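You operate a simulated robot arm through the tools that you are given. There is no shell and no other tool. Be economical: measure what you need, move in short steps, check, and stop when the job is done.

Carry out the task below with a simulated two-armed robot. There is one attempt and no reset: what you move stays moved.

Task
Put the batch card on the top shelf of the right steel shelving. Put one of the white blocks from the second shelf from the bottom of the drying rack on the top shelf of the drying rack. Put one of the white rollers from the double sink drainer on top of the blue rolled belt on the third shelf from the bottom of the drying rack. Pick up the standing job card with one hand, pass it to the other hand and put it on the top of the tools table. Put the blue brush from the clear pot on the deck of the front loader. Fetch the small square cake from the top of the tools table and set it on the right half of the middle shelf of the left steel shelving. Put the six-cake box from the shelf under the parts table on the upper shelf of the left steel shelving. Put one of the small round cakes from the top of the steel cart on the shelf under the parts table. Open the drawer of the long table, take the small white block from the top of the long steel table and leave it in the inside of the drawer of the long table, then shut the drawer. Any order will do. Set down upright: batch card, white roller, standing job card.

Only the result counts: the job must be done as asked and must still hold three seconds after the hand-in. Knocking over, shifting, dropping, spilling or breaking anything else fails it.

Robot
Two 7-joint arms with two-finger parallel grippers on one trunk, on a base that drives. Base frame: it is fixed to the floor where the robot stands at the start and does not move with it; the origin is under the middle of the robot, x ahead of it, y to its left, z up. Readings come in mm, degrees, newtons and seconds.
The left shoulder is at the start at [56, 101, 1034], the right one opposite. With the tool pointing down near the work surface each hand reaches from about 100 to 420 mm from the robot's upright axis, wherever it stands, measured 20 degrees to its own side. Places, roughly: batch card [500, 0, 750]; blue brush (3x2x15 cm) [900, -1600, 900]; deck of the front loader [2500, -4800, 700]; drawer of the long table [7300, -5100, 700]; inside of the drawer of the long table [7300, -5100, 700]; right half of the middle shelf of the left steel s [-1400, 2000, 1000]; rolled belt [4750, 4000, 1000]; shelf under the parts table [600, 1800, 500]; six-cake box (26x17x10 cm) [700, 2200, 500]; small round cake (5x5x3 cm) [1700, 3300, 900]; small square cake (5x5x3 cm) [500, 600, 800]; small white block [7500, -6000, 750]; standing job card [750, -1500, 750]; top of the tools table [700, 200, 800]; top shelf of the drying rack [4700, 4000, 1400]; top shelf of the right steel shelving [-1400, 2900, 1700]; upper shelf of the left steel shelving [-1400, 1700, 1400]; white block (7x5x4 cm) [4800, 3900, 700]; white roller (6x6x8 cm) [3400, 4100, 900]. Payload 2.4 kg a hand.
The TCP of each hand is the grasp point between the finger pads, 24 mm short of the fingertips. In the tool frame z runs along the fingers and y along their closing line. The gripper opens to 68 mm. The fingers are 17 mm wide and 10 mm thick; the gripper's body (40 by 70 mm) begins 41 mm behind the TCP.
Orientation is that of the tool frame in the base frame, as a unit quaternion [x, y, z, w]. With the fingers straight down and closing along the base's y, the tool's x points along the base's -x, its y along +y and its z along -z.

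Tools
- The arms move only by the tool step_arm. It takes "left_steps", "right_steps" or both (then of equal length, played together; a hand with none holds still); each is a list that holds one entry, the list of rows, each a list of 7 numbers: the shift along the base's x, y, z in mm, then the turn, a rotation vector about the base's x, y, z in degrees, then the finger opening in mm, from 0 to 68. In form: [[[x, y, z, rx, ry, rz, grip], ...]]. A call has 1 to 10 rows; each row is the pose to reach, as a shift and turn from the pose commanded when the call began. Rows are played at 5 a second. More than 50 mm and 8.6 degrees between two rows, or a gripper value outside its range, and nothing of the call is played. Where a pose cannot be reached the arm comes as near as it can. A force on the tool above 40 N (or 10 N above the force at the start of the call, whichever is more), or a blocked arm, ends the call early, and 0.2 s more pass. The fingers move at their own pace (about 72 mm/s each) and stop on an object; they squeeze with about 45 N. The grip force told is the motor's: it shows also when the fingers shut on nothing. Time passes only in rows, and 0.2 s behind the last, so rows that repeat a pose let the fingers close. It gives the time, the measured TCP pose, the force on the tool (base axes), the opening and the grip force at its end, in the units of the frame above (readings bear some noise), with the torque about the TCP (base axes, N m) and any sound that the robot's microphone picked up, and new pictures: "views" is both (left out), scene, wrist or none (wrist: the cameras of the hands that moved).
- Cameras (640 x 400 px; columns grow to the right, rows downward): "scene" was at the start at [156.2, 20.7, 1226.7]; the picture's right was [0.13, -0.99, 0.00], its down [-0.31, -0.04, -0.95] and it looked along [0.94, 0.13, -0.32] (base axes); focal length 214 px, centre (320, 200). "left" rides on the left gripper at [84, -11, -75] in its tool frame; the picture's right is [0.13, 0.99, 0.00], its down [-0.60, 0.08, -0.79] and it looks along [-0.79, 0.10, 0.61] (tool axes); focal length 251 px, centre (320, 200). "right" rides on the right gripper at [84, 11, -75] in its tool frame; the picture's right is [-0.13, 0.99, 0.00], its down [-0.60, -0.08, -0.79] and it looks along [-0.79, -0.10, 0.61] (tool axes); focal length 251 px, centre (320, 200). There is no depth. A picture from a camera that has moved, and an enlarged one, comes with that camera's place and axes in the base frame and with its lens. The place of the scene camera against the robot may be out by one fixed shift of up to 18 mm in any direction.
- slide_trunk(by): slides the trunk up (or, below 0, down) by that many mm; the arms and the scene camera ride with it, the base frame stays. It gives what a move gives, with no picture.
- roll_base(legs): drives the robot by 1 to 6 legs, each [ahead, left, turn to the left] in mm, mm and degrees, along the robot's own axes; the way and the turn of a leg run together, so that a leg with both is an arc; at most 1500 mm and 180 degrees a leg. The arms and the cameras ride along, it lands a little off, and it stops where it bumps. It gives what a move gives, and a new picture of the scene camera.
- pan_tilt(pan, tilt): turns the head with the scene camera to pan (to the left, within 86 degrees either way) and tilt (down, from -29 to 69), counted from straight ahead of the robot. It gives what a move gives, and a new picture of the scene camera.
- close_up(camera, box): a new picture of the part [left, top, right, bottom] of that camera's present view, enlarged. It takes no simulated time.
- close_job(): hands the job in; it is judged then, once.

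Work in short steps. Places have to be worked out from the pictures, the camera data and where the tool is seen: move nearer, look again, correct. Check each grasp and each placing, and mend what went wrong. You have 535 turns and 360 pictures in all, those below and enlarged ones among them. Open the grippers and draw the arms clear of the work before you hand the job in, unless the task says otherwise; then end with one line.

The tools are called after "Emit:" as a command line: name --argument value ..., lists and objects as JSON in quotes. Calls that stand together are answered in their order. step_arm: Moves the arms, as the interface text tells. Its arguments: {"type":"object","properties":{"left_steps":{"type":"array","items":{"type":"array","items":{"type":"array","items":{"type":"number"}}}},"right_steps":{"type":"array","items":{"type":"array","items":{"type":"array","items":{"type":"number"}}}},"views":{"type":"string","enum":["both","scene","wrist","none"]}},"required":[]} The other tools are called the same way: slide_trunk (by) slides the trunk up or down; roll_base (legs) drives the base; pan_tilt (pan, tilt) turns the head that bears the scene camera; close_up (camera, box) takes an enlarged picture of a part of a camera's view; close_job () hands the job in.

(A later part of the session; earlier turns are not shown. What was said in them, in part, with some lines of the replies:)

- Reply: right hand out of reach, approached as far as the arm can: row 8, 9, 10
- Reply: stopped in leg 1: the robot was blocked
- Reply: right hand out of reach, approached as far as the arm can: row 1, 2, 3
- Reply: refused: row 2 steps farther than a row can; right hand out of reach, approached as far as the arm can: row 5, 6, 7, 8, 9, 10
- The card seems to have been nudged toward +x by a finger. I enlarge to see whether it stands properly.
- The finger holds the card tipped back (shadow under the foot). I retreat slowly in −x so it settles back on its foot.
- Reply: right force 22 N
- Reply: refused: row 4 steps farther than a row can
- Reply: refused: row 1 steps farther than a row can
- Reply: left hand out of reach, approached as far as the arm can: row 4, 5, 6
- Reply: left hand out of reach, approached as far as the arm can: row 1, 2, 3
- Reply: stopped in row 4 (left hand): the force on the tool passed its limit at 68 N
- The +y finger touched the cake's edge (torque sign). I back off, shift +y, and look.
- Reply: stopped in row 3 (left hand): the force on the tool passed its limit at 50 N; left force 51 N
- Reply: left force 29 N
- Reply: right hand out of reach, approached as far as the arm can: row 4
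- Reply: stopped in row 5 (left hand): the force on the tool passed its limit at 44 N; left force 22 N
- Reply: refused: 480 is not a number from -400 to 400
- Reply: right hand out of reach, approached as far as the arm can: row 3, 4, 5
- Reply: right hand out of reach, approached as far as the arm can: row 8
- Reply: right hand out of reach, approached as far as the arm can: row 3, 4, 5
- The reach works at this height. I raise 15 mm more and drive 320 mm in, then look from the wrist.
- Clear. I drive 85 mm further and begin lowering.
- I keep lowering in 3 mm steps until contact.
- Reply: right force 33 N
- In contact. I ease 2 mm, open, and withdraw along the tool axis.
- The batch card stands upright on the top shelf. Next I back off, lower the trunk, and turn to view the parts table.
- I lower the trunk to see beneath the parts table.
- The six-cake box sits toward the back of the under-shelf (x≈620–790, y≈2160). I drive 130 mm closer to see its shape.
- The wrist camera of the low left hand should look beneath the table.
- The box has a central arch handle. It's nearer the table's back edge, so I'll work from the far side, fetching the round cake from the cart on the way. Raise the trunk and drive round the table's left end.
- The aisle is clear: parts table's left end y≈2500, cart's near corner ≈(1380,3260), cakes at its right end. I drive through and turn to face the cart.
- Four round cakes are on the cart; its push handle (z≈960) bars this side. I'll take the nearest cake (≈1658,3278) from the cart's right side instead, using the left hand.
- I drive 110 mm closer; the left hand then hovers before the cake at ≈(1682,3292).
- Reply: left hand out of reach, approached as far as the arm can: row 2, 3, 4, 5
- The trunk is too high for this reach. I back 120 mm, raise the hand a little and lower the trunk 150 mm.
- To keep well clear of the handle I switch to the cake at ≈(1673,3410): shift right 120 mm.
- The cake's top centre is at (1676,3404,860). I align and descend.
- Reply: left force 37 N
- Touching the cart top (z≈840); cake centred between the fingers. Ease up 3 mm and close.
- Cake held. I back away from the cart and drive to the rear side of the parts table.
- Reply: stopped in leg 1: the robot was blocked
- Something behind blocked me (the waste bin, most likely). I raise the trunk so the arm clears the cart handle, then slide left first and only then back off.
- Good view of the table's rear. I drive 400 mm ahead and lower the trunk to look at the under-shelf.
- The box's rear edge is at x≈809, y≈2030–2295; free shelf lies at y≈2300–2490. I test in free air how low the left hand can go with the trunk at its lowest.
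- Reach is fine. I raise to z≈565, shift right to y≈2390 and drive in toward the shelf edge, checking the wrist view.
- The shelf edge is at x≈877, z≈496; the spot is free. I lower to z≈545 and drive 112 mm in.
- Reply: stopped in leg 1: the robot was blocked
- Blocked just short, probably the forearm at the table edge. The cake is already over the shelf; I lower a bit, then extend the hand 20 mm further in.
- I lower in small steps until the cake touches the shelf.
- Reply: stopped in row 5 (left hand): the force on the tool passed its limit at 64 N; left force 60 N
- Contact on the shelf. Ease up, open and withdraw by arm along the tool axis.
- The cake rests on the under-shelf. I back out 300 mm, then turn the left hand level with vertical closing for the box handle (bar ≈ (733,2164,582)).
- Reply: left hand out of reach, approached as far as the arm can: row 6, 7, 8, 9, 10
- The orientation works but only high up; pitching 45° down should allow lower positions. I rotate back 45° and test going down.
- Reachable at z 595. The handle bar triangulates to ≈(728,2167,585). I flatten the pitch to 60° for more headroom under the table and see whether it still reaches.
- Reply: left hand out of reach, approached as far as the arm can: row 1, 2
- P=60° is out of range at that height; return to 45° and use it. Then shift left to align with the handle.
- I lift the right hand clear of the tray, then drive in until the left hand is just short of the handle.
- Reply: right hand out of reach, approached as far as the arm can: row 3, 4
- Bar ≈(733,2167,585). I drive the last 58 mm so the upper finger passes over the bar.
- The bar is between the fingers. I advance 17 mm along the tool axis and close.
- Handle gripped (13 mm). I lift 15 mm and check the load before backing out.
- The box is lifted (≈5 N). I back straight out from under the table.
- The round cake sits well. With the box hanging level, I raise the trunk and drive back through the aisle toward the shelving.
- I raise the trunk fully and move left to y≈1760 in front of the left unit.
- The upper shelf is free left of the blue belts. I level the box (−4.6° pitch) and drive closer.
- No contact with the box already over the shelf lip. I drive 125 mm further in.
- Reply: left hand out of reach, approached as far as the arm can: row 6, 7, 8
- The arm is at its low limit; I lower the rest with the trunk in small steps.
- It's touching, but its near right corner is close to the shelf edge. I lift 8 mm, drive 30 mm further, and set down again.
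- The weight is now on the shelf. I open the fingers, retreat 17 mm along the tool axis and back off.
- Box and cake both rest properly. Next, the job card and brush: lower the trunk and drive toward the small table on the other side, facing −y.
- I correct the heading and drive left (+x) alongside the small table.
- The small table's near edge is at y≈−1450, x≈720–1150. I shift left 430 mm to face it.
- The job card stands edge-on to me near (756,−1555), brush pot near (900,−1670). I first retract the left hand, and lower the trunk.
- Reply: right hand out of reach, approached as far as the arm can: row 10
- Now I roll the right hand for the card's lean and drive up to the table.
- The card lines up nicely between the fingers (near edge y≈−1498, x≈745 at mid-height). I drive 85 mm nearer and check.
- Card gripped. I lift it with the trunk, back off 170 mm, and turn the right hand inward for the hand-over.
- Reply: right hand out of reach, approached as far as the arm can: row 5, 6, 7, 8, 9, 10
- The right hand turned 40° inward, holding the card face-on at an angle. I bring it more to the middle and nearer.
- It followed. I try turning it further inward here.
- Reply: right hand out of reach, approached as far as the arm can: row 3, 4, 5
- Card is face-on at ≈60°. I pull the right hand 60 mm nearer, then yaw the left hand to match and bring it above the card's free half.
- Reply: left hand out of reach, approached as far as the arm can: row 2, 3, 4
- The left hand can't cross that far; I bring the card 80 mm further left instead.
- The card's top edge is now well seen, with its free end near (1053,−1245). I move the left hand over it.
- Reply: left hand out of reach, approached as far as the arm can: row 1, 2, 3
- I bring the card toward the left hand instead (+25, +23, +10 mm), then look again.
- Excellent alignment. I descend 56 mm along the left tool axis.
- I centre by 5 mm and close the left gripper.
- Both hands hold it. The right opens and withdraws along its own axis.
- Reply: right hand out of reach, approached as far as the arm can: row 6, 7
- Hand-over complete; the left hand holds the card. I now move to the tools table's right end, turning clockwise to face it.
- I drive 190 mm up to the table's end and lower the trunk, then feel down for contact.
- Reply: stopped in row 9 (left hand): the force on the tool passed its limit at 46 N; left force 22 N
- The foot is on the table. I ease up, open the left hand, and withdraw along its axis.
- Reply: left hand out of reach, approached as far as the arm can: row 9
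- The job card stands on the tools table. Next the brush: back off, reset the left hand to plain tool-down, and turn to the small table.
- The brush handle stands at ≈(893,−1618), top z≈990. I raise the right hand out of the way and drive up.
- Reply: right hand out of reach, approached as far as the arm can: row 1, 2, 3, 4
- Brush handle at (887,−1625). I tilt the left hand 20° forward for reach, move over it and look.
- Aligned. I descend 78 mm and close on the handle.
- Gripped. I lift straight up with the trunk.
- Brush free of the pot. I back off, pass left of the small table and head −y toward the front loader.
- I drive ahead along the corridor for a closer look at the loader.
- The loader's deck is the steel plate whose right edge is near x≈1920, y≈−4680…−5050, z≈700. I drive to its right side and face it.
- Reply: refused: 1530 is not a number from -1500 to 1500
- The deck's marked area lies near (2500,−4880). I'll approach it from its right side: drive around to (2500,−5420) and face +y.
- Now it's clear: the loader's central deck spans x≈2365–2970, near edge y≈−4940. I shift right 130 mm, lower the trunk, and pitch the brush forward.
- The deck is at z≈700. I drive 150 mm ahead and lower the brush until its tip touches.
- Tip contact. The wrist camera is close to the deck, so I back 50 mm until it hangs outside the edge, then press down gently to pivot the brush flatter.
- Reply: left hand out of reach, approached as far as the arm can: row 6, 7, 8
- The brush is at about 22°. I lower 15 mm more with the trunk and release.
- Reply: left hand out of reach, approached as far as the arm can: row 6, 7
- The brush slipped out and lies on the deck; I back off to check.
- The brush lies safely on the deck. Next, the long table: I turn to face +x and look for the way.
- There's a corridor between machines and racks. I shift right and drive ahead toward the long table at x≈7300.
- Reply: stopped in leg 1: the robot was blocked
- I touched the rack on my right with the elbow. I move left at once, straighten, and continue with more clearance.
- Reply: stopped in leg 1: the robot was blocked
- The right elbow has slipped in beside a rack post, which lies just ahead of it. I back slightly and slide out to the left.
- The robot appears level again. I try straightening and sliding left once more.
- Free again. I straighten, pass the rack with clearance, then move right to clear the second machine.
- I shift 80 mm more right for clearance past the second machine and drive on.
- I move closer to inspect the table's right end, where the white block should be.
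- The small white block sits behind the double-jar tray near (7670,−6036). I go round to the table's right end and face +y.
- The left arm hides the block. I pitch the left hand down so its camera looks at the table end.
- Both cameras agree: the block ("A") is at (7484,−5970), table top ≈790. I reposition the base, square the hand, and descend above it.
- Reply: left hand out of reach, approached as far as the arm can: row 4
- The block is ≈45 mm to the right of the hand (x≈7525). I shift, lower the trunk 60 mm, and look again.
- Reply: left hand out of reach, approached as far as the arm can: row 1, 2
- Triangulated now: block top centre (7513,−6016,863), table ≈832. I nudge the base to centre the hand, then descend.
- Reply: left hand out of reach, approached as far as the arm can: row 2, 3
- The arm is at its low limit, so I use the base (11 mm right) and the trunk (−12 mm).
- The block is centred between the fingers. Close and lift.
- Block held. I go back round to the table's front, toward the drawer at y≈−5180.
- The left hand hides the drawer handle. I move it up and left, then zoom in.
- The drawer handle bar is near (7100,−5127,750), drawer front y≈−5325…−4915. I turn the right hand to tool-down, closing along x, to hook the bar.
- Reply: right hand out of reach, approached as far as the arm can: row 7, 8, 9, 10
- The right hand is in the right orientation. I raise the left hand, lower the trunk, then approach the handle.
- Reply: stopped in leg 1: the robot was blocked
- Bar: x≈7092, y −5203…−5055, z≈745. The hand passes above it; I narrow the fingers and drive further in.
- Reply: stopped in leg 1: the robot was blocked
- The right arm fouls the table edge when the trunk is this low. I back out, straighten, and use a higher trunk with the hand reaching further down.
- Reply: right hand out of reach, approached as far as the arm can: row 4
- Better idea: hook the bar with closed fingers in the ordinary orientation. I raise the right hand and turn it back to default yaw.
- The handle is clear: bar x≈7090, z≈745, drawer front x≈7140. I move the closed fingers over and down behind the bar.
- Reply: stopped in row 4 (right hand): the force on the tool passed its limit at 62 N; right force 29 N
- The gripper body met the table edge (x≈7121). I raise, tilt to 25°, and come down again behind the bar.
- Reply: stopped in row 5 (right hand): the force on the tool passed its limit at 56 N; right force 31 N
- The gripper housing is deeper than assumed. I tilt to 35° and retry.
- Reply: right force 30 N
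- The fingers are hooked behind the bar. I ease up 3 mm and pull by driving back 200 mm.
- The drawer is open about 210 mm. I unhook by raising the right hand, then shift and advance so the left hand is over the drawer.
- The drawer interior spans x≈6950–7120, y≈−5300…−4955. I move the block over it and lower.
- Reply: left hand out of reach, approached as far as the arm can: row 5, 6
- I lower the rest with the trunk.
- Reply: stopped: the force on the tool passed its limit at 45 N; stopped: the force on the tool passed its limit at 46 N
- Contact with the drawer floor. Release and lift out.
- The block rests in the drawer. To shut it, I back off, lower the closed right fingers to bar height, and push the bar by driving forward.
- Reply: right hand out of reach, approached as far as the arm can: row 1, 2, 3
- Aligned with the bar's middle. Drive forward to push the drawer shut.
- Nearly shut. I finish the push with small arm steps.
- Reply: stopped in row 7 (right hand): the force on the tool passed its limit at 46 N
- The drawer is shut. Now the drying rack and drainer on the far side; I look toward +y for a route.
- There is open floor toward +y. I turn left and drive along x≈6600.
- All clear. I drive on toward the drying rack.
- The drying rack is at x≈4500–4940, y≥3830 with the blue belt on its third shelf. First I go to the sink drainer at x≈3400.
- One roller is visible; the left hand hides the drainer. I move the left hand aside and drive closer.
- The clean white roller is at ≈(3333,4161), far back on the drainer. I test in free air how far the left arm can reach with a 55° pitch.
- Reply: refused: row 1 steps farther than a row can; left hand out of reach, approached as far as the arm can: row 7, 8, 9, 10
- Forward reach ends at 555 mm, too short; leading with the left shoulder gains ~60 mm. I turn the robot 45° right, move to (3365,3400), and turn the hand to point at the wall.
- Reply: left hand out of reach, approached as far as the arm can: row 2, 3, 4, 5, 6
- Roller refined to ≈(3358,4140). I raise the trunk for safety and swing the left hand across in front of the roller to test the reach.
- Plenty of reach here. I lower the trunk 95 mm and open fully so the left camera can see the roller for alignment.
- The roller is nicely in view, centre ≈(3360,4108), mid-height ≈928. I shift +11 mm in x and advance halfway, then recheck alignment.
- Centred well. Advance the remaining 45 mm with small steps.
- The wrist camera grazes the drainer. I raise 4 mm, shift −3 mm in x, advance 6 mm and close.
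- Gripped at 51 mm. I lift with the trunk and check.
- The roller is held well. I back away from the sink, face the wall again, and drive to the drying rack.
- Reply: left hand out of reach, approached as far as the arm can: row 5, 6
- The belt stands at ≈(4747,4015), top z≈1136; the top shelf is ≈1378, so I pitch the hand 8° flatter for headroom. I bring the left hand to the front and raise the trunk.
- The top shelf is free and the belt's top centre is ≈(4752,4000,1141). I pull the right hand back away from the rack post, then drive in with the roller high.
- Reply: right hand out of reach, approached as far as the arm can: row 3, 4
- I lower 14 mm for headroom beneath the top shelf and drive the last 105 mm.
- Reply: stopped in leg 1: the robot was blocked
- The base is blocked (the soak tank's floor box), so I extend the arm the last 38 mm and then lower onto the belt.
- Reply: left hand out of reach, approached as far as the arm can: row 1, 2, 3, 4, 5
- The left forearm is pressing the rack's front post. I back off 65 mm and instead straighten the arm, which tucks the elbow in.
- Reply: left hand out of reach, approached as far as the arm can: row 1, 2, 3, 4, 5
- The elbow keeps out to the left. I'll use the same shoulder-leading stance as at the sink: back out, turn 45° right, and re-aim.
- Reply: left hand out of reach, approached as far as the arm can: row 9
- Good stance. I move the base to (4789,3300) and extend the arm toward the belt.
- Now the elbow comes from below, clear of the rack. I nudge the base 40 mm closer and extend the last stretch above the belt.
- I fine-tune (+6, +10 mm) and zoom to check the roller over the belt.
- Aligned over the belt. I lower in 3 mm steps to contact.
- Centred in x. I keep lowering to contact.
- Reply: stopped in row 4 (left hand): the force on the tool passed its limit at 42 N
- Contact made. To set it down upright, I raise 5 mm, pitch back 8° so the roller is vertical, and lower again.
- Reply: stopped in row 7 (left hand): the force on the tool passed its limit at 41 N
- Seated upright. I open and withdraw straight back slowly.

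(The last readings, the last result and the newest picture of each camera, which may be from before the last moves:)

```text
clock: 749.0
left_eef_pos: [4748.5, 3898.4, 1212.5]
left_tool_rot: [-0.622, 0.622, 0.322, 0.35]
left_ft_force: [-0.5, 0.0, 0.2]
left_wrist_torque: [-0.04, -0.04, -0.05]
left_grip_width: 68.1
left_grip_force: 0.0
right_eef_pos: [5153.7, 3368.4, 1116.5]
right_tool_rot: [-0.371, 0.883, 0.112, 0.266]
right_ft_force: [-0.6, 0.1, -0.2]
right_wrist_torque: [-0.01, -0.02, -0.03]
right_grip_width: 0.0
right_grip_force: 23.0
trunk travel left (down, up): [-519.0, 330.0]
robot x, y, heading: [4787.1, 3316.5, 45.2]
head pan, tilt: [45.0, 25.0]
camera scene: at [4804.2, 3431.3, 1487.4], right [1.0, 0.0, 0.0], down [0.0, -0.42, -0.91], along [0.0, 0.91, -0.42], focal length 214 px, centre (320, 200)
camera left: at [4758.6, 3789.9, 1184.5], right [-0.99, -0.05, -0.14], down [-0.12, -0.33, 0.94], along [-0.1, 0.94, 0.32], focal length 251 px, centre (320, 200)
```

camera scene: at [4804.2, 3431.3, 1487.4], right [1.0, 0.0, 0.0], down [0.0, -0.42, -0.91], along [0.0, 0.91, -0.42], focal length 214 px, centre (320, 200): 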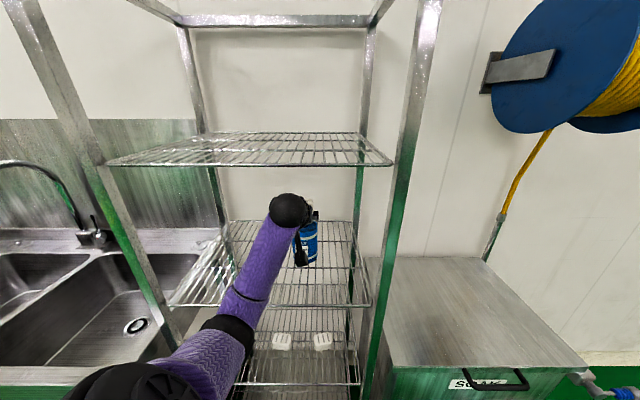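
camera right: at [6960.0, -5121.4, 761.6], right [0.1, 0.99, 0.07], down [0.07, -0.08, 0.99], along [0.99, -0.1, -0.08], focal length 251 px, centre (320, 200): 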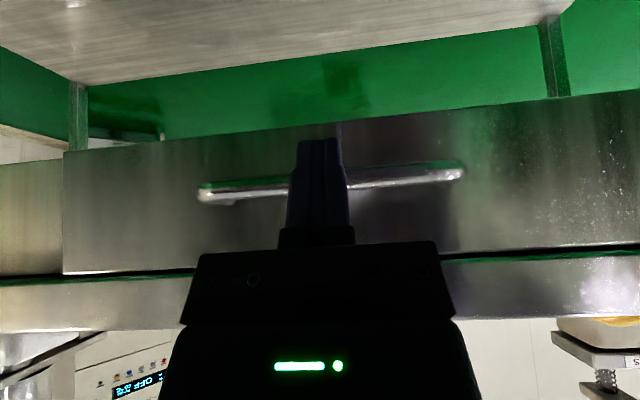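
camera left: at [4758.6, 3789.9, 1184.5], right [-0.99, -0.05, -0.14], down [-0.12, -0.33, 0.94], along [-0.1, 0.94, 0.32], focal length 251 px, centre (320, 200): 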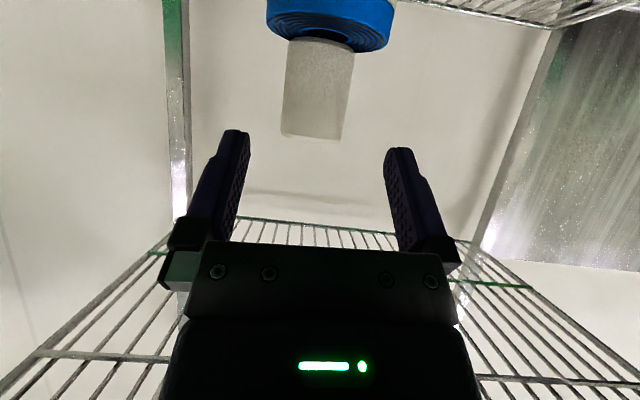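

The roller stands upright on the belt. Last task: the white block. I back off, lower the trunk, and look at the blocks on the second shelf.

Emit:
roll_base --legs '[[-210, -210, 0]]'

Emit:
slide_trunk --by -330

Emit:
pan_tilt --pan 42 --tilt 25

Emit:
close_up --camera "scene" --box '[200, 100, 420, 300]'

```text
clock: 751.0
left_eef_pos: [4745.9, 3599.7, 1212.7]
left_tool_rot: [0.622, -0.621, -0.323, -0.35]
left_ft_force: [-0.2, -0.3, 0.2]
left_wrist_torque: [0.01, 0.02, 0.01]
left_grip_width: 68.1
left_grip_force: 0.0
right_eef_pos: [5150.9, 3069.9, 1116.0]
right_tool_rot: [-0.372, 0.882, 0.113, 0.266]
right_ft_force: [-0.3, 0.8, -0.3]
right_wrist_torque: [0.0, -0.01, 0.03]
right_grip_width: 0.1
right_grip_force: 23.7
trunk travel left (down, up): [-519.0, 330.0]
robot x, y, heading: [4784.5, 3018.1, 45.2]
head pan, tilt: [45.0, 25.0]
camera scene: at [4801.8, 3132.5, 1487.5], right [1.0, 0.0, 0.0], down [0.0, -0.42, -0.91], along [0.0, 0.91, -0.42], focal length 214 px, centre (320, 200)
```

scene: 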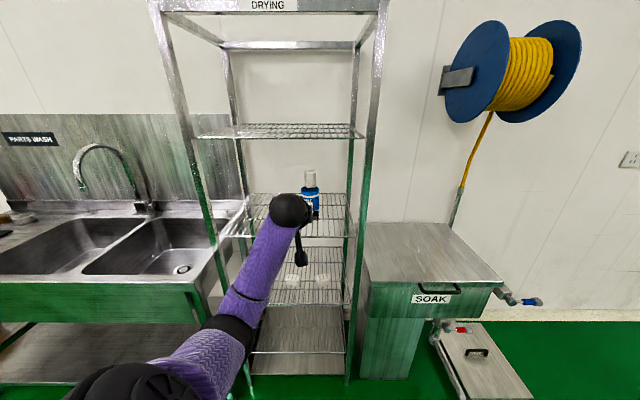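

```text
clock: 754.2
left_eef_pos: [4745.4, 3600.5, 882.1]
left_tool_rot: [0.622, -0.622, -0.322, -0.351]
left_ft_force: [0.0, 0.2, 0.4]
left_wrist_torque: [0.02, -0.01, 0.03]
left_grip_width: 67.7
left_grip_force: 0.0
right_eef_pos: [5154.9, 3075.4, 740.8]
right_tool_rot: [-0.379, 0.901, 0.083, 0.192]
right_ft_force: [-0.8, 0.4, -0.1]
right_wrist_torque: [0.0, -0.02, -0.04]
right_grip_width: 0.2
right_grip_force: 24.1
trunk travel left (down, up): [-189.0, 660.0]
robot x, y, heading: [4785.9, 3020.5, 45.4]
head pan, tilt: [45.0, 25.0]
```

```text
clock: 754.9
left_eef_pos: [4747.7, 3600.1, 882.4]
left_tool_rot: [-0.622, 0.622, 0.322, 0.35]
left_ft_force: [-0.2, -0.3, -0.1]
left_wrist_torque: [0.01, 0.04, -0.02]
left_grip_width: 68.0
left_grip_force: 0.0
right_eef_pos: [5154.7, 3073.9, 741.3]
right_tool_rot: [-0.38, 0.901, 0.082, 0.191]
right_ft_force: [-0.1, 0.1, -0.2]
right_wrist_torque: [-0.04, 0.0, 0.0]
right_grip_width: 0.0
right_grip_force: 23.3
trunk travel left (down, up): [-189.0, 660.0]
robot x, y, heading: [4782.9, 3023.3, 45.1]
head pan, tilt: [42.0, 25.0]
camera scene: at [4846.4, 3173.4, 1154.0], right [1.0, -0.05, 0.0], down [-0.02, -0.42, -0.91], along [0.04, 0.91, -0.42], focal length 214 px, centre (320, 200)
```

scene: 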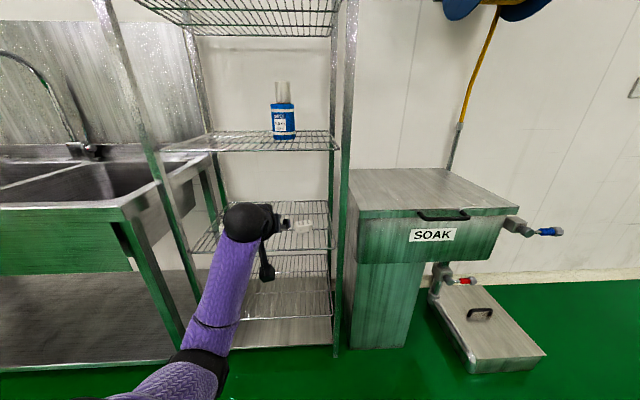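

```text
2.00 times, centred on (310, 200) of scene
camera zoom: at [4846.4, 3173.4, 1154.0], right [1.0, -0.05, 0.0], down [-0.02, -0.42, -0.91], along [0.04, 0.91, -0.42], focal length 429 px, centre (340, 200)
```

zoom: 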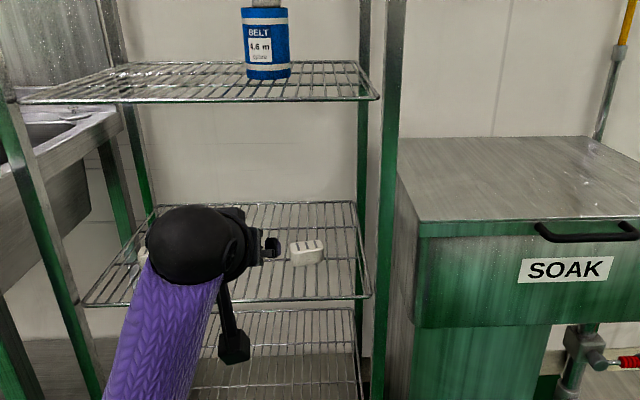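

Block 3 is ≈(4812,3962) on the second shelf (z≈645), long side along x, so I must close along y. I turn the left hand to point +x with a 35° pitch.

Emit:
step_arm --left_steps '[[[0, -5, 0, 0, 0, -8.4, 68], [0, -10, 0, 0, 0, -16.8, 68], [5, -15, 0, 0, 0, -25.2, 68], [10, -20, 0, 0, 0, -33.6, 68], [15, -25, 0, 0, 0, -42, 68], [20, -30, 0, 0, 0, -50.4, 68], [25, -35, 0, 0, 0, -58.8, 68], [30, -40, 0, 0, 0, -67.2, 68], [35, -45, 0, 0, 0, -75.6, 68], [40, -50, 0, 0, 0, -84, 68]]]' --views "none"

Emit:
step_arm --left_steps '[[[0, 0, -5, 0, 7, -3, 68], [0, 0, -10, 0, 14, -6, 68], [0, 0, -15, 0, 21, -6, 68]]]' --views "none"

Emit:
slide_trunk --by -130

```text
clock: 757.1
left_eef_pos: [4786.8, 3549.6, 882.7]
left_tool_rot: [-0.046, 0.878, 0.005, 0.476]
left_ft_force: [0.0, -0.4, -0.3]
left_wrist_torque: [-0.02, -0.03, 0.01]
left_grip_width: 67.9
left_grip_force: 0.0
right_eef_pos: [5155.7, 3075.0, 741.3]
right_tool_rot: [-0.38, 0.902, 0.081, 0.191]
right_ft_force: [0.5, -0.3, 0.4]
right_wrist_torque: [0.0, 0.02, -0.01]
right_grip_width: 0.2
right_grip_force: 23.7
trunk travel left (down, up): [-189.0, 660.0]
robot x, y, heading: [4787.6, 3019.3, 45.2]
head pan, tilt: [42.0, 25.0]
```

```text
clock: 757.9
left_eef_pos: [4785.9, 3550.8, 866.2]
left_tool_rot: [0.001, 0.952, -0.01, 0.306]
left_ft_force: [-0.6, -0.1, -0.2]
left_wrist_torque: [0.03, -0.01, -0.03]
left_grip_width: 68.1
left_grip_force: 0.1
right_eef_pos: [5155.2, 3073.9, 741.1]
right_tool_rot: [-0.379, 0.902, 0.081, 0.191]
right_ft_force: [-1.0, -0.8, 0.8]
right_wrist_torque: [-0.01, -0.01, 0.01]
right_grip_width: 0.2
right_grip_force: 23.8
trunk travel left (down, up): [-189.0, 660.0]
robot x, y, heading: [4787.6, 3021.5, 45.2]
head pan, tilt: [42.0, 25.0]
```

```text
clock: 759.5
left_eef_pos: [4786.2, 3551.3, 736.8]
left_tool_rot: [0.001, 0.952, -0.011, 0.307]
left_ft_force: [-0.1, 0.5, 0.0]
left_wrist_torque: [-0.01, 0.0, -0.01]
left_grip_width: 67.8
left_grip_force: 0.2
right_eef_pos: [5154.8, 3073.7, 582.5]
right_tool_rot: [-0.384, 0.912, 0.058, 0.134]
right_ft_force: [0.6, -0.5, 0.1]
right_wrist_torque: [-0.02, 0.02, -0.01]
right_grip_width: 0.1
right_grip_force: 23.8
trunk travel left (down, up): [-59.0, 790.0]
robot x, y, heading: [4784.1, 3021.2, 45.1]
head pan, tilt: [42.0, 25.0]
```

The pose is reachable. I drive in so the hand hovers over the block and look.

Emit:
roll_base --legs '[[215, 215, 0]]'

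Emit:
close_up --camera "left" --box '[0, 0, 640, 400]'

```text
clock: 761.5
left_eef_pos: [4781.5, 3855.4, 736.8]
left_tool_rot: [0.0, 0.952, -0.011, 0.307]
left_ft_force: [-0.6, -0.1, -1.2]
left_wrist_torque: [-0.02, 0.01, 0.0]
left_grip_width: 67.9
left_grip_force: 0.1
right_eef_pos: [5152.7, 3378.6, 582.0]
right_tool_rot: [-0.385, 0.911, 0.059, 0.134]
right_ft_force: [0.3, -1.2, 0.4]
right_wrist_torque: [0.0, -0.01, 0.02]
right_grip_width: 0.1
right_grip_force: 23.9
trunk travel left (down, up): [-59.0, 790.0]
robot x, y, heading: [4783.2, 3323.0, 45.3]
head pan, tilt: [42.0, 25.0]
camera scene: at [4872.1, 3507.0, 1019.8], right [1.0, -0.05, 0.0], down [-0.02, -0.42, -0.91], along [0.04, 0.91, -0.42], focal length 214 px, centre (320, 200)
```

scene: 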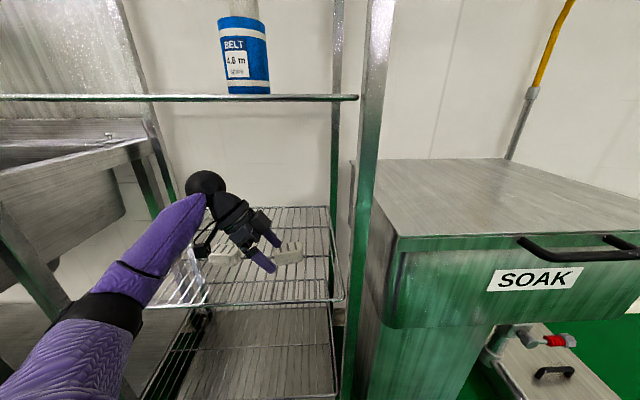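

```text
1.00 times, centred on (320, 200) of left (not enlarged: the box is as wide or as high as the picture)
camera zoom: at [4669.0, 3845.2, 750.0], right [-0.1, 0.99, -0.1], down [0.03, 0.1, 0.99], along [0.99, 0.1, -0.04], focal length 251 px, centre (320, 200)
```

zoom: 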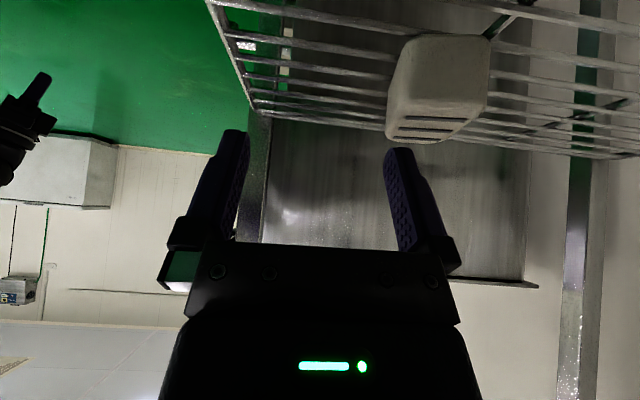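

From the wrist: block near end x≈4797, y≈3913, shelf z≈657. I move 58 mm further in, then approach along the tool axis keeping the camera clear of the neighbouring block.

Emit:
roll_base --legs '[[41, 41, 0]]'

Emit:
step_arm --left_steps '[[[25, 0, 0, 0, 0, 0, 68], [34, 0, -13, 0, 0, 0, 68]]]' --views "wrist"

```text
clock: 762.5
left_eef_pos: [4781.0, 3913.3, 738.2]
left_tool_rot: [-0.001, 0.952, -0.01, 0.307]
left_ft_force: [0.1, 1.0, -0.1]
left_wrist_torque: [-0.06, 0.0, -0.03]
left_grip_width: 68.1
left_grip_force: 0.1
right_eef_pos: [5150.8, 3437.0, 581.8]
right_tool_rot: [-0.385, 0.911, 0.06, 0.134]
right_ft_force: [-0.3, -0.4, 0.4]
right_wrist_torque: [0.0, -0.02, 0.0]
right_grip_width: 0.0
right_grip_force: 23.9
trunk travel left (down, up): [-59.0, 790.0]
robot x, y, heading: [4780.0, 3380.3, 45.3]
head pan, tilt: [42.0, 25.0]
camera scene: at [4871.7, 3565.1, 1019.8], right [1.0, -0.05, 0.0], down [-0.02, -0.42, -0.91], along [0.04, 0.91, -0.42], focal length 214 px, centre (320, 200)
```

scene: 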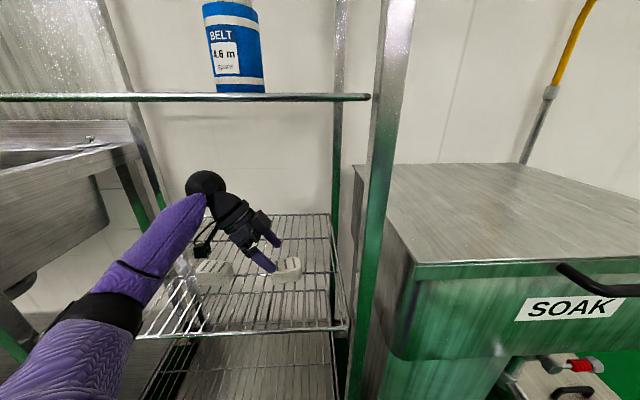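

```text
clock: 763.1
left_eef_pos: [4815.6, 3912.1, 724.3]
left_tool_rot: [-0.001, 0.951, -0.009, 0.308]
left_ft_force: [0.7, 0.0, 0.0]
left_wrist_torque: [0.02, -0.03, 0.0]
left_grip_width: 68.0
left_grip_force: 0.1
right_eef_pos: [5150.9, 3436.8, 582.6]
right_tool_rot: [-0.385, 0.911, 0.059, 0.134]
right_ft_force: [-0.8, 0.1, 0.1]
right_wrist_torque: [-0.01, -0.01, 0.01]
right_grip_width: 0.0
right_grip_force: 23.8
trunk travel left (down, up): [-59.0, 790.0]
robot x, y, heading: [4781.0, 3381.4, 45.4]
head pan, tilt: [42.0, 25.0]
camera left: at [4703.6, 3902.8, 736.8], right [-0.1, 0.99, -0.1], down [0.03, 0.1, 0.99], along [0.99, 0.1, -0.04], focal length 251 px, centre (320, 200)
```

left: 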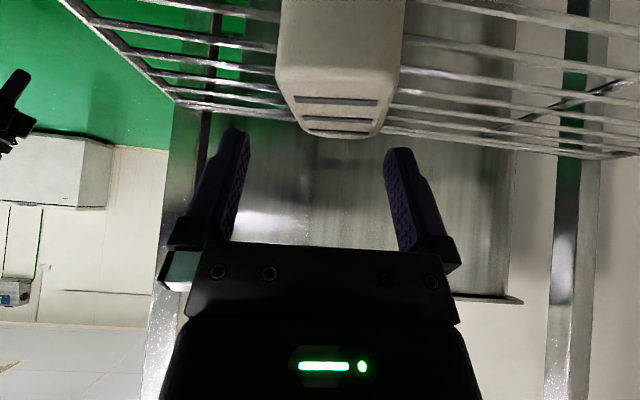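

Block is centred within 7 mm. I advance along the tool axis (+6 mm in y) and check.

Emit:
step_arm --left_steps '[[[5, 6, -6, 0, 0, 0, 68], [13, 6, -18, 0, 0, 0, 68], [20, 6, -28, 0, 0, 0, 68], [25, 6, -35, 0, 0, 0, 68]]]' --views "wrist"

```text
clock: 764.1
left_eef_pos: [4841.7, 3919.6, 688.0]
left_tool_rot: [0.001, 0.952, -0.011, 0.307]
left_ft_force: [0.4, 0.2, -0.5]
left_wrist_torque: [0.0, 0.01, 0.01]
left_grip_width: 68.0
left_grip_force: 0.0
right_eef_pos: [5151.1, 3437.6, 582.4]
right_tool_rot: [-0.385, 0.911, 0.059, 0.135]
right_ft_force: [-0.9, 0.2, -0.9]
right_wrist_torque: [-0.02, 0.02, -0.01]
right_grip_width: 0.0
right_grip_force: 23.8
trunk travel left (down, up): [-59.0, 790.0]
robot x, y, heading: [4780.3, 3379.8, 45.6]
head pan, tilt: [42.0, 25.0]
camera left: at [4728.0, 3909.7, 701.3], right [-0.1, 0.99, -0.1], down [0.03, 0.1, 0.99], along [0.99, 0.1, -0.04], focal length 251 px, centre (320, 200)
```

left: 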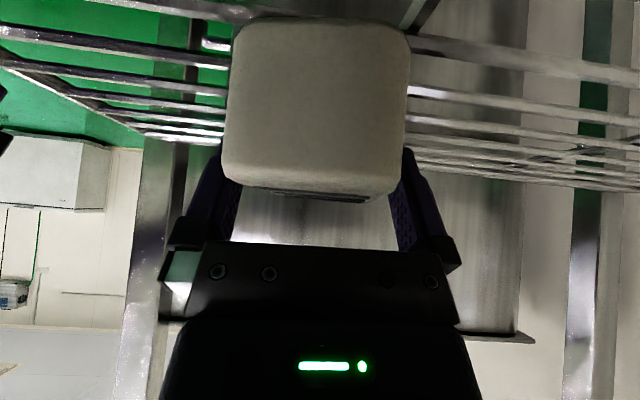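

The block is between the fingers. I close and lift 25 mm.

Emit:
step_arm --left_steps '[[[0, 0, 0, 0, 0, 0, 58], [0, 0, 0, 0, 0, 0, 46], [0, 0, 0, 0, 0, 0, 38], [0, 0, 0, 0, 0, 0, 38], [0, 0, 0, 0, 0, 0, 38], [0, 0, 15, 0, 0, 0, 38], [0, 0, 35, 0, 0, 0, 38], [0, 0, 50, 0, 0, 0, 38]]]' --views "wrist"

```text
clock: 765.9
left_eef_pos: [4840.9, 3916.3, 740.4]
left_tool_rot: [0.0, 0.951, -0.01, 0.307]
left_ft_force: [-0.4, 0.1, -1.5]
left_wrist_torque: [0.01, 0.0, 0.01]
left_grip_width: 42.0
left_grip_force: 44.7
right_eef_pos: [5151.2, 3437.5, 581.8]
right_tool_rot: [-0.385, 0.911, 0.058, 0.135]
right_ft_force: [-0.1, 0.1, 1.3]
right_wrist_torque: [0.0, -0.01, -0.01]
right_grip_width: 0.0
right_grip_force: 23.4
trunk travel left (down, up): [-59.0, 790.0]
robot x, y, heading: [4776.8, 3383.7, 45.5]
head pan, tilt: [42.0, 25.0]
camera left: at [4728.3, 3908.9, 752.7], right [-0.1, 0.99, -0.1], down [0.03, 0.1, 0.99], along [0.99, 0.1, -0.04], focal length 251 px, centre (320, 200)
```

left: 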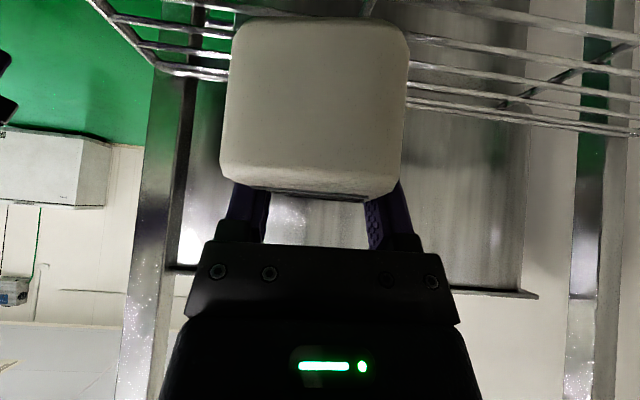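

Block lifted. I withdraw from the rack, raise the trunk 700 mm, and look at the top shelf.

Emit:
roll_base --legs '[[-240, -240, 0]]'

Emit:
slide_trunk --by 400

Emit:
slide_trunk --by 310

Emit:
pan_tilt --pan 45 --tilt 30

```text
clock: 768.1
left_eef_pos: [4838.7, 3580.4, 739.0]
left_tool_rot: [-0.002, 0.952, -0.011, 0.307]
left_ft_force: [-0.1, 0.6, 0.3]
left_wrist_torque: [-0.03, -0.02, 0.01]
left_grip_width: 41.9
left_grip_force: 45.0
right_eef_pos: [5152.3, 3102.9, 581.9]
right_tool_rot: [-0.387, 0.91, 0.059, 0.135]
right_ft_force: [0.7, -0.2, 0.9]
right_wrist_torque: [0.03, 0.01, 0.01]
right_grip_width: 0.0
right_grip_force: 23.6
trunk travel left (down, up): [-59.0, 790.0]
robot x, y, heading: [4786.8, 3048.0, 45.5]
head pan, tilt: [42.0, 25.0]
camera scene: at [4872.7, 3228.7, 1019.8], right [1.0, -0.04, 0.0], down [-0.02, -0.42, -0.91], along [0.04, 0.91, -0.42], focal length 214 px, centre (320, 200)
```

scene: 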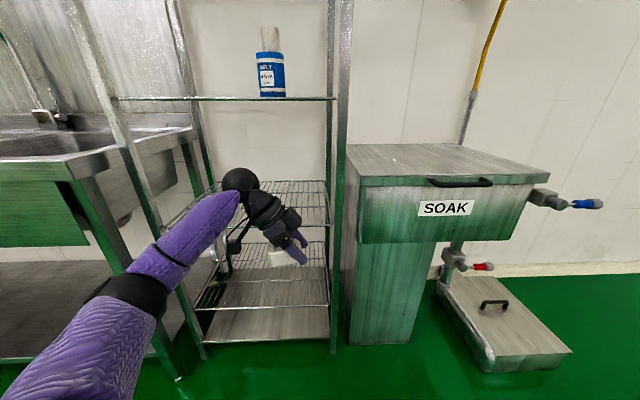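

```text
clock: 771.9
left_eef_pos: [4839.2, 3582.4, 1140.0]
left_tool_rot: [-0.003, 0.952, -0.01, 0.307]
left_ft_force: [-0.4, 0.5, -0.3]
left_wrist_torque: [-0.01, 0.01, 0.01]
left_grip_width: 41.8
left_grip_force: 44.9
right_eef_pos: [5153.3, 3101.7, 982.1]
right_tool_rot: [-0.389, 0.91, 0.06, 0.134]
right_ft_force: [0.3, -0.2, 0.5]
right_wrist_torque: [0.03, 0.0, 0.01]
right_grip_width: 0.2
right_grip_force: 23.4
trunk travel left (down, up): [-459.0, 390.0]
robot x, y, heading: [4784.4, 3046.7, 45.6]
head pan, tilt: [42.0, 25.0]
```

```text
clock: 775.0
left_eef_pos: [4838.1, 3581.5, 1449.3]
left_tool_rot: [-0.001, 0.951, -0.011, 0.308]
left_ft_force: [-0.4, 0.1, -0.8]
left_wrist_torque: [0.02, -0.01, 0.03]
left_grip_width: 41.7
left_grip_force: 45.2
right_eef_pos: [5153.5, 3102.3, 1292.1]
right_tool_rot: [-0.387, 0.91, 0.059, 0.134]
right_ft_force: [-0.1, 0.1, -0.7]
right_wrist_torque: [0.0, -0.02, 0.02]
right_grip_width: 0.0
right_grip_force: 23.4
trunk travel left (down, up): [-769.0, 80.0]
robot x, y, heading: [4781.7, 3043.4, 45.9]
head pan, tilt: [42.0, 25.0]
```

```text
clock: 775.6
left_eef_pos: [4838.9, 3581.2, 1450.0]
left_tool_rot: [-0.003, 0.952, -0.01, 0.307]
left_ft_force: [-0.3, 0.6, -0.4]
left_wrist_torque: [-0.02, -0.04, 0.03]
left_grip_width: 41.9
left_grip_force: 45.3
right_eef_pos: [5153.9, 3102.7, 1291.4]
right_tool_rot: [-0.388, 0.91, 0.059, 0.134]
right_ft_force: [-0.2, 0.2, -0.2]
right_wrist_torque: [-0.03, 0.02, -0.02]
right_grip_width: 0.1
right_grip_force: 23.4
trunk travel left (down, up): [-769.0, 80.0]
robot x, y, heading: [4781.3, 3042.8, 45.8]
head pan, tilt: [45.0, 30.0]
camera scene: at [4793.8, 3151.1, 1729.6], right [1.0, 0.01, 0.0], down [0.01, -0.5, -0.87], along [-0.01, 0.87, -0.5], focal length 214 px, centre (320, 200)
```

scene: 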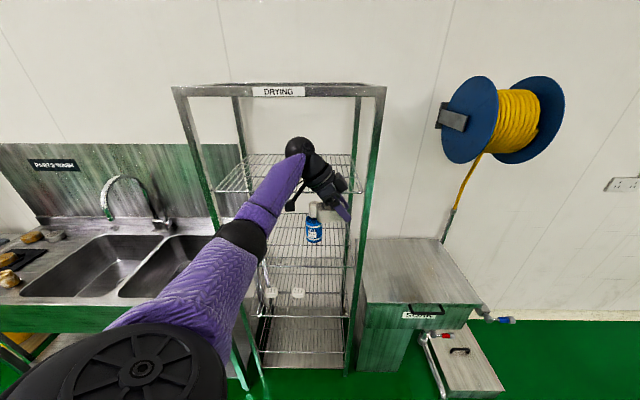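

I lower 15 mm for clearance under the top frame and drive in over the top shelf.

Emit:
slide_trunk --by -15

Emit:
roll_base --legs '[[180, 185, 0]]'

Emit:
close_up --camera "left" --box '[0, 0, 640, 400]'

```text
clock: 776.3
left_eef_pos: [4840.2, 3582.0, 1434.6]
left_tool_rot: [-0.003, 0.952, -0.009, 0.307]
left_ft_force: [1.0, -0.4, -1.3]
left_wrist_torque: [0.01, -0.01, -0.03]
left_grip_width: 42.0
left_grip_force: 45.2
right_eef_pos: [5153.2, 3101.4, 1275.9]
right_tool_rot: [-0.388, 0.91, 0.06, 0.134]
right_ft_force: [-0.6, 0.2, -0.1]
right_wrist_torque: [-0.01, 0.02, 0.0]
right_grip_width: 0.0
right_grip_force: 23.8
trunk travel left (down, up): [-754.0, 95.0]
robot x, y, heading: [4786.4, 3047.9, 45.6]
head pan, tilt: [45.0, 30.0]
```

```text
clock: 778.1
left_eef_pos: [4835.9, 3840.3, 1434.9]
left_tool_rot: [-0.002, 0.952, -0.011, 0.307]
left_ft_force: [-0.3, 0.1, -1.1]
left_wrist_torque: [-0.02, -0.03, -0.03]
left_grip_width: 41.9
left_grip_force: 45.3
right_eef_pos: [5148.0, 3360.1, 1276.9]
right_tool_rot: [-0.387, 0.911, 0.059, 0.134]
right_ft_force: [-0.5, 1.1, -0.1]
right_wrist_torque: [-0.01, 0.02, 0.01]
right_grip_width: 0.1
right_grip_force: 23.9
trunk travel left (down, up): [-754.0, 95.0]
robot x, y, heading: [4777.7, 3301.7, 45.8]
head pan, tilt: [45.0, 30.0]
camera scene: at [4788.9, 3410.3, 1714.5], right [1.0, 0.01, 0.0], down [0.0, -0.5, -0.87], along [-0.01, 0.87, -0.5], focal length 214 px, centre (320, 200)
```

scene: 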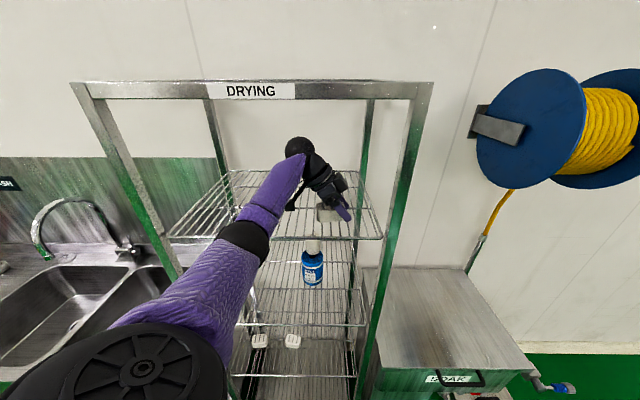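

```text
1.00 times, centred on (320, 200) of left (not enlarged: the box is as wide or as high as the picture)
camera zoom: at [4723.2, 3830.8, 1447.2], right [-0.1, 0.99, -0.1], down [0.03, 0.1, 0.99], along [0.99, 0.1, -0.04], focal length 251 px, centre (320, 200)
```

zoom: 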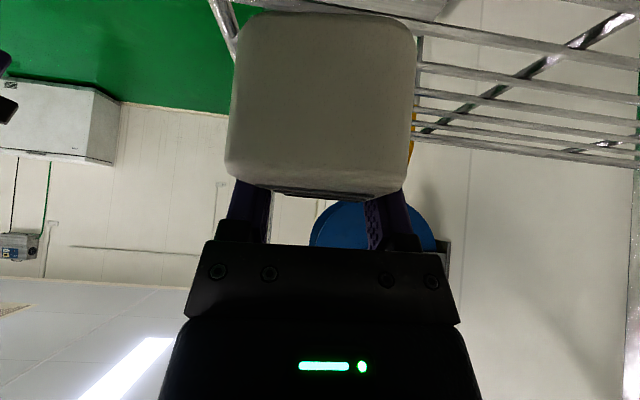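

Continue 110 mm further in, then lower.

Emit:
roll_base --legs '[[78, 78, 0]]'

Emit:
slide_trunk --by -12

Emit:
slide_trunk --by -6

Emit:
close_up --camera "left" --box '[0, 0, 640, 400]'

```text
clock: 779.3
left_eef_pos: [4836.6, 3950.6, 1434.6]
left_tool_rot: [-0.002, 0.951, -0.011, 0.308]
left_ft_force: [0.2, 1.3, -0.7]
left_wrist_torque: [-0.02, -0.01, -0.03]
left_grip_width: 41.7
left_grip_force: 44.8
right_eef_pos: [5148.1, 3471.5, 1277.6]
right_tool_rot: [-0.387, 0.91, 0.059, 0.135]
right_ft_force: [0.7, 0.4, 0.3]
right_wrist_torque: [0.01, -0.01, 0.0]
right_grip_width: 0.1
right_grip_force: 23.5
trunk travel left (down, up): [-754.0, 95.0]
robot x, y, heading: [4778.3, 3415.3, 45.6]
head pan, tilt: [45.0, 30.0]
camera scene: at [4789.1, 3520.9, 1714.6], right [1.0, 0.01, 0.0], down [0.0, -0.5, -0.87], along [-0.01, 0.87, -0.5], focal length 214 px, centre (320, 200)
```

scene: 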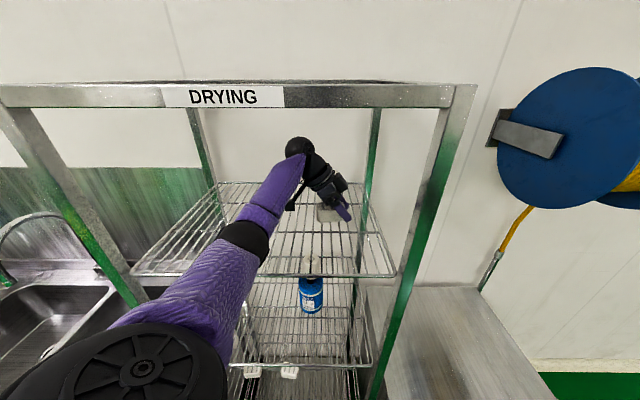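

```text
clock: 779.9
left_eef_pos: [4834.8, 3951.4, 1421.4]
left_tool_rot: [-0.001, 0.952, -0.011, 0.307]
left_ft_force: [-0.5, -0.1, -0.9]
left_wrist_torque: [0.01, -0.07, 0.03]
left_grip_width: 41.6
left_grip_force: 45.0
right_eef_pos: [5148.1, 3469.9, 1263.6]
right_tool_rot: [-0.386, 0.911, 0.059, 0.134]
right_ft_force: [-0.3, -0.2, -0.3]
right_wrist_torque: [0.0, -0.02, 0.01]
right_grip_width: 0.1
right_grip_force: 23.4
trunk travel left (down, up): [-742.0, 107.0]
robot x, y, heading: [4779.1, 3414.3, 45.3]
head pan, tilt: [45.0, 30.0]
```

```text
clock: 780.5
left_eef_pos: [4836.6, 3949.7, 1417.2]
left_tool_rot: [-0.001, 0.952, -0.01, 0.307]
left_ft_force: [0.0, 0.3, -0.6]
left_wrist_torque: [0.01, 0.0, 0.03]
left_grip_width: 41.7
left_grip_force: 44.9
right_eef_pos: [5149.6, 3469.7, 1258.7]
right_tool_rot: [-0.385, 0.911, 0.059, 0.135]
right_ft_force: [0.8, -0.6, -0.4]
right_wrist_torque: [0.02, -0.01, -0.03]
right_grip_width: 0.0
right_grip_force: 23.6
trunk travel left (down, up): [-736.0, 113.0]
robot x, y, heading: [4781.1, 3412.1, 45.4]
head pan, tilt: [45.0, 30.0]
```

```text
1.00 times, centred on (320, 200) of left (not enlarged: the box is as wide or as high as the picture)
camera zoom: at [4723.6, 3940.6, 1429.5], right [-0.1, 0.99, -0.1], down [0.03, 0.1, 0.99], along [0.99, 0.1, -0.04], focal length 251 px, centre (320, 200)
```

zoom: 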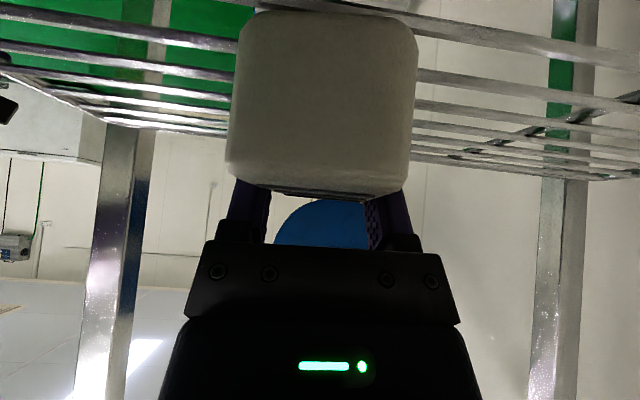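

Nearly down. A few more millimetres.

Emit:
slide_trunk --by -4

Emit:
slide_trunk --by -4

Emit:
slide_trunk --by -4

```text
clock: 781.0
left_eef_pos: [4835.9, 3950.1, 1411.9]
left_tool_rot: [-0.002, 0.952, -0.01, 0.307]
left_ft_force: [-0.5, 0.4, -0.5]
left_wrist_torque: [0.0, -0.04, 0.02]
left_grip_width: 41.7
left_grip_force: 45.5
right_eef_pos: [5149.1, 3470.0, 1254.8]
right_tool_rot: [-0.386, 0.911, 0.059, 0.135]
right_ft_force: [0.1, 0.0, -0.3]
right_wrist_torque: [-0.02, 0.01, 0.0]
right_grip_width: 0.0
right_grip_force: 23.5
trunk travel left (down, up): [-732.0, 117.0]
robot x, y, heading: [4778.7, 3412.9, 45.5]
head pan, tilt: [45.0, 30.0]
```

```text
clock: 781.5
left_eef_pos: [4835.7, 3949.6, 1408.8]
left_tool_rot: [0.0, 0.952, -0.01, 0.307]
left_ft_force: [0.3, 1.0, 4.9]
left_wrist_torque: [-0.12, 0.3, -0.06]
left_grip_width: 41.6
left_grip_force: 45.2
right_eef_pos: [5148.4, 3469.3, 1251.2]
right_tool_rot: [-0.386, 0.911, 0.059, 0.135]
right_ft_force: [0.3, -0.1, -0.3]
right_wrist_torque: [0.03, -0.01, -0.03]
right_grip_width: 0.0
right_grip_force: 23.3
trunk travel left (down, up): [-728.0, 121.0]
robot x, y, heading: [4776.7, 3416.2, 45.6]
head pan, tilt: [45.0, 30.0]
```

```text
clock: 782.2
left_eef_pos: [4835.9, 3950.7, 1408.6]
left_tool_rot: [-0.001, 0.95, -0.006, 0.311]
left_ft_force: [0.5, -3.1, 6.7]
left_wrist_torque: [-0.26, 0.48, 0.14]
left_grip_width: 41.8
left_grip_force: 45.5
right_eef_pos: [5148.1, 3469.4, 1246.7]
right_tool_rot: [-0.386, 0.911, 0.059, 0.134]
right_ft_force: [-0.1, 0.4, -1.0]
right_wrist_torque: [-0.02, -0.02, -0.01]
right_grip_width: 0.0
right_grip_force: 23.4
trunk travel left (down, up): [-724.0, 125.0]
robot x, y, heading: [4779.5, 3409.6, 45.2]
head pan, tilt: [45.0, 30.0]
stopped: the force on the tool passed its limit at 41 N (the readings are from after the stop); the commanded pose is now the measured one
```

Contact with the shelf. I release and withdraw along the tool axis.

Emit:
step_arm --left_steps '[[[0, 0, 2, 0, 0, 0, 50], [0, 0, 2, 0, 0, 0, 60], [0, 0, 2, 0, 0, 0, 68], [0, 0, 2, 0, 0, 0, 68], [-9, 0, 14, 0, 0, 0, 68], [-22, 0, 32, 0, 0, 0, 68], [-37, 0, 52, 0, 0, 0, 68], [-48, 0, 66, 0, 0, 0, 68]]]'

```text
clock: 784.0
left_eef_pos: [4788.3, 3951.2, 1473.3]
left_tool_rot: [-0.002, 0.951, -0.007, 0.31]
left_ft_force: [0.6, 0.3, 0.1]
left_wrist_torque: [0.02, 0.02, 0.0]
left_grip_width: 68.0
left_grip_force: 0.1
right_eef_pos: [5148.4, 3469.7, 1246.7]
right_tool_rot: [-0.386, 0.911, 0.058, 0.135]
right_ft_force: [0.5, 0.2, 0.3]
right_wrist_torque: [0.0, 0.0, -0.01]
right_grip_width: 0.1
right_grip_force: 23.3
trunk travel left (down, up): [-724.0, 125.0]
robot x, y, heading: [4781.1, 3413.8, 45.6]
head pan, tilt: [45.0, 30.0]
camera scene: at [4789.1, 3520.3, 1684.9], right [1.0, 0.01, 0.0], down [0.0, -0.5, -0.87], along [-0.01, 0.87, -0.5], focal length 214 px, centre (320, 200)
camera left: at [4676.0, 3941.7, 1485.6], right [-0.1, 0.99, -0.09], down [0.02, 0.09, 1.0], along [0.99, 0.1, -0.03], focal length 251 px, centre (320, 200)
```

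scene: 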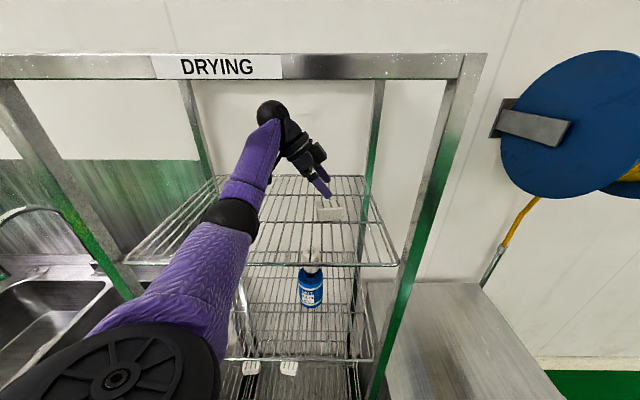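
left: 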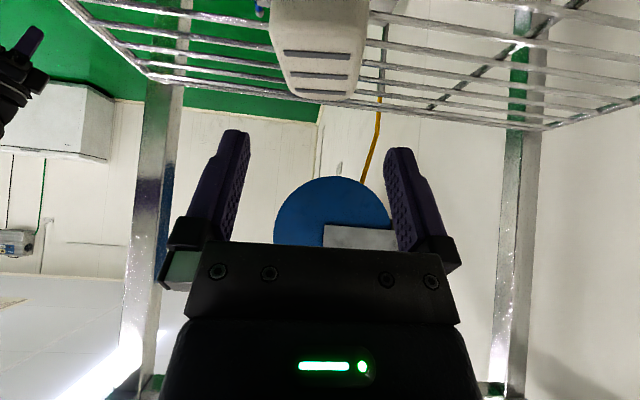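

The block lies on the top shelf. I move the hand clear of it, lower below the frame bar, and back out.

Emit:
step_arm --left_steps '[[[-30, 0, 0, 0, 0, 0, 68], [-60, 0, 0, 0, 0, 0, 68], [-80, 0, -15, 0, 0, 0, 60], [-80, 0, -35, 0, 0, 0, 50]]]' --views "none"

Emit:
roll_base --legs '[[-300, -300, 0]]'

Emit:
close_up --camera "scene" --box '[180, 80, 440, 300]'

```text
clock: 785.0
left_eef_pos: [4709.5, 3950.7, 1437.3]
left_tool_rot: [-0.001, 0.95, -0.006, 0.311]
left_ft_force: [0.2, 0.7, -0.1]
left_wrist_torque: [-0.01, 0.01, -0.02]
left_grip_width: 49.8
left_grip_force: 0.1
right_eef_pos: [5149.0, 3470.6, 1246.6]
right_tool_rot: [-0.386, 0.911, 0.059, 0.135]
right_ft_force: [0.5, 0.0, -0.2]
right_wrist_torque: [0.0, -0.02, 0.0]
right_grip_width: 0.0
right_grip_force: 24.0
trunk travel left (down, up): [-724.0, 125.0]
robot x, y, heading: [4777.9, 3418.6, 45.6]
head pan, tilt: [45.0, 30.0]
```

```text
clock: 787.6
left_eef_pos: [4712.2, 3528.2, 1439.2]
left_tool_rot: [-0.001, 0.951, -0.006, 0.31]
left_ft_force: [-0.9, 0.1, 0.1]
left_wrist_torque: [0.0, 0.02, 0.04]
left_grip_width: 49.9
left_grip_force: 0.0
right_eef_pos: [5152.4, 3047.9, 1246.5]
right_tool_rot: [-0.386, 0.911, 0.06, 0.134]
right_ft_force: [-0.8, 0.5, -0.1]
right_wrist_torque: [0.0, 0.0, -0.01]
right_grip_width: 0.0
right_grip_force: 23.7
trunk travel left (down, up): [-724.0, 125.0]
robot x, y, heading: [4782.5, 2991.0, 45.5]
head pan, tilt: [45.0, 30.0]
camera scene: at [4792.6, 3096.9, 1684.9], right [1.0, 0.01, 0.0], down [0.01, -0.5, -0.87], along [-0.01, 0.87, -0.5], focal length 214 px, centre (320, 200)
```

scene: 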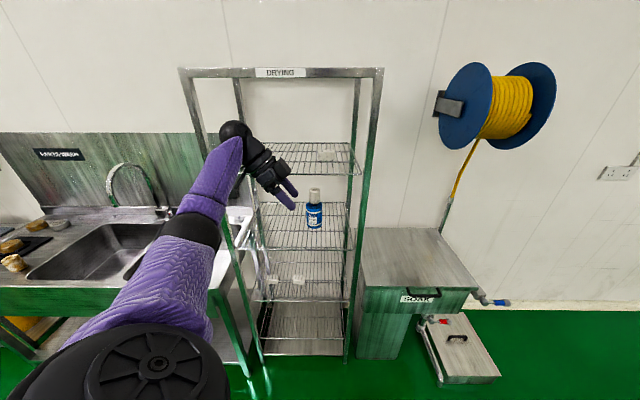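

```text
1.82 times, centred on (310, 190) of scene
camera zoom: at [4792.6, 3096.9, 1684.9], right [1.0, 0.01, 0.0], down [0.01, -0.5, -0.87], along [-0.01, 0.87, -0.5], focal length 390 px, centre (338, 218)
```

zoom: 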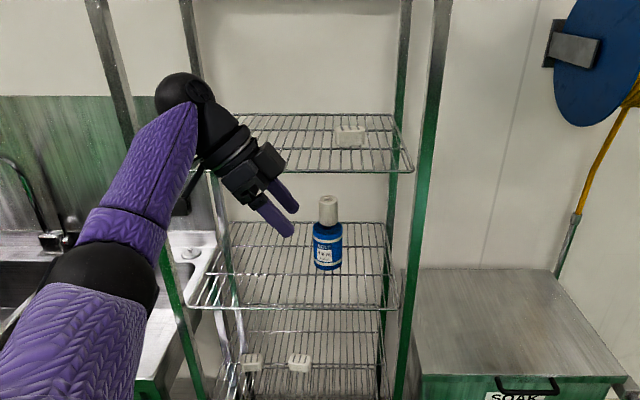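

All nine jobs are in place. I open both grippers, then hand in.

Emit:
step_arm --left_steps '[[[0, 0, 0, 0, 0, 0, 68], [0, 0, 0, 0, 0, 0, 68], [0, 0, 0, 0, 0, 0, 68]]]' --right_steps '[[[0, 0, 0, 0, 0, 0, 40], [0, 0, 0, 0, 0, 0, 68], [0, 0, 0, 0, 0, 0, 68]]]' --views "none"

Emit:
close_job

```text
clock: 788.4
left_eef_pos: [4710.4, 3528.1, 1437.6]
left_tool_rot: [-0.001, 0.95, -0.007, 0.311]
left_ft_force: [0.6, -0.8, -0.8]
left_wrist_torque: [-0.01, 0.03, 0.0]
left_grip_width: 67.9
left_grip_force: 0.1
right_eef_pos: [5153.1, 3048.5, 1247.5]
right_tool_rot: [-0.387, 0.91, 0.059, 0.135]
right_ft_force: [-0.7, -1.1, 0.1]
right_wrist_torque: [-0.01, 0.05, 0.05]
right_grip_width: 68.1
right_grip_force: 0.1
trunk travel left (down, up): [-724.0, 125.0]
robot x, y, heading: [4782.7, 2993.2, 45.7]
head pan, tilt: [45.0, 30.0]
```

```text
The job is handed in.
```

All nine tasks are done and handed in, but the robot bumped a wheeled baking rack, something behind it near the steel cart, the tools table and the drying-rack post; I saw nothing shifted but never confirmed it.
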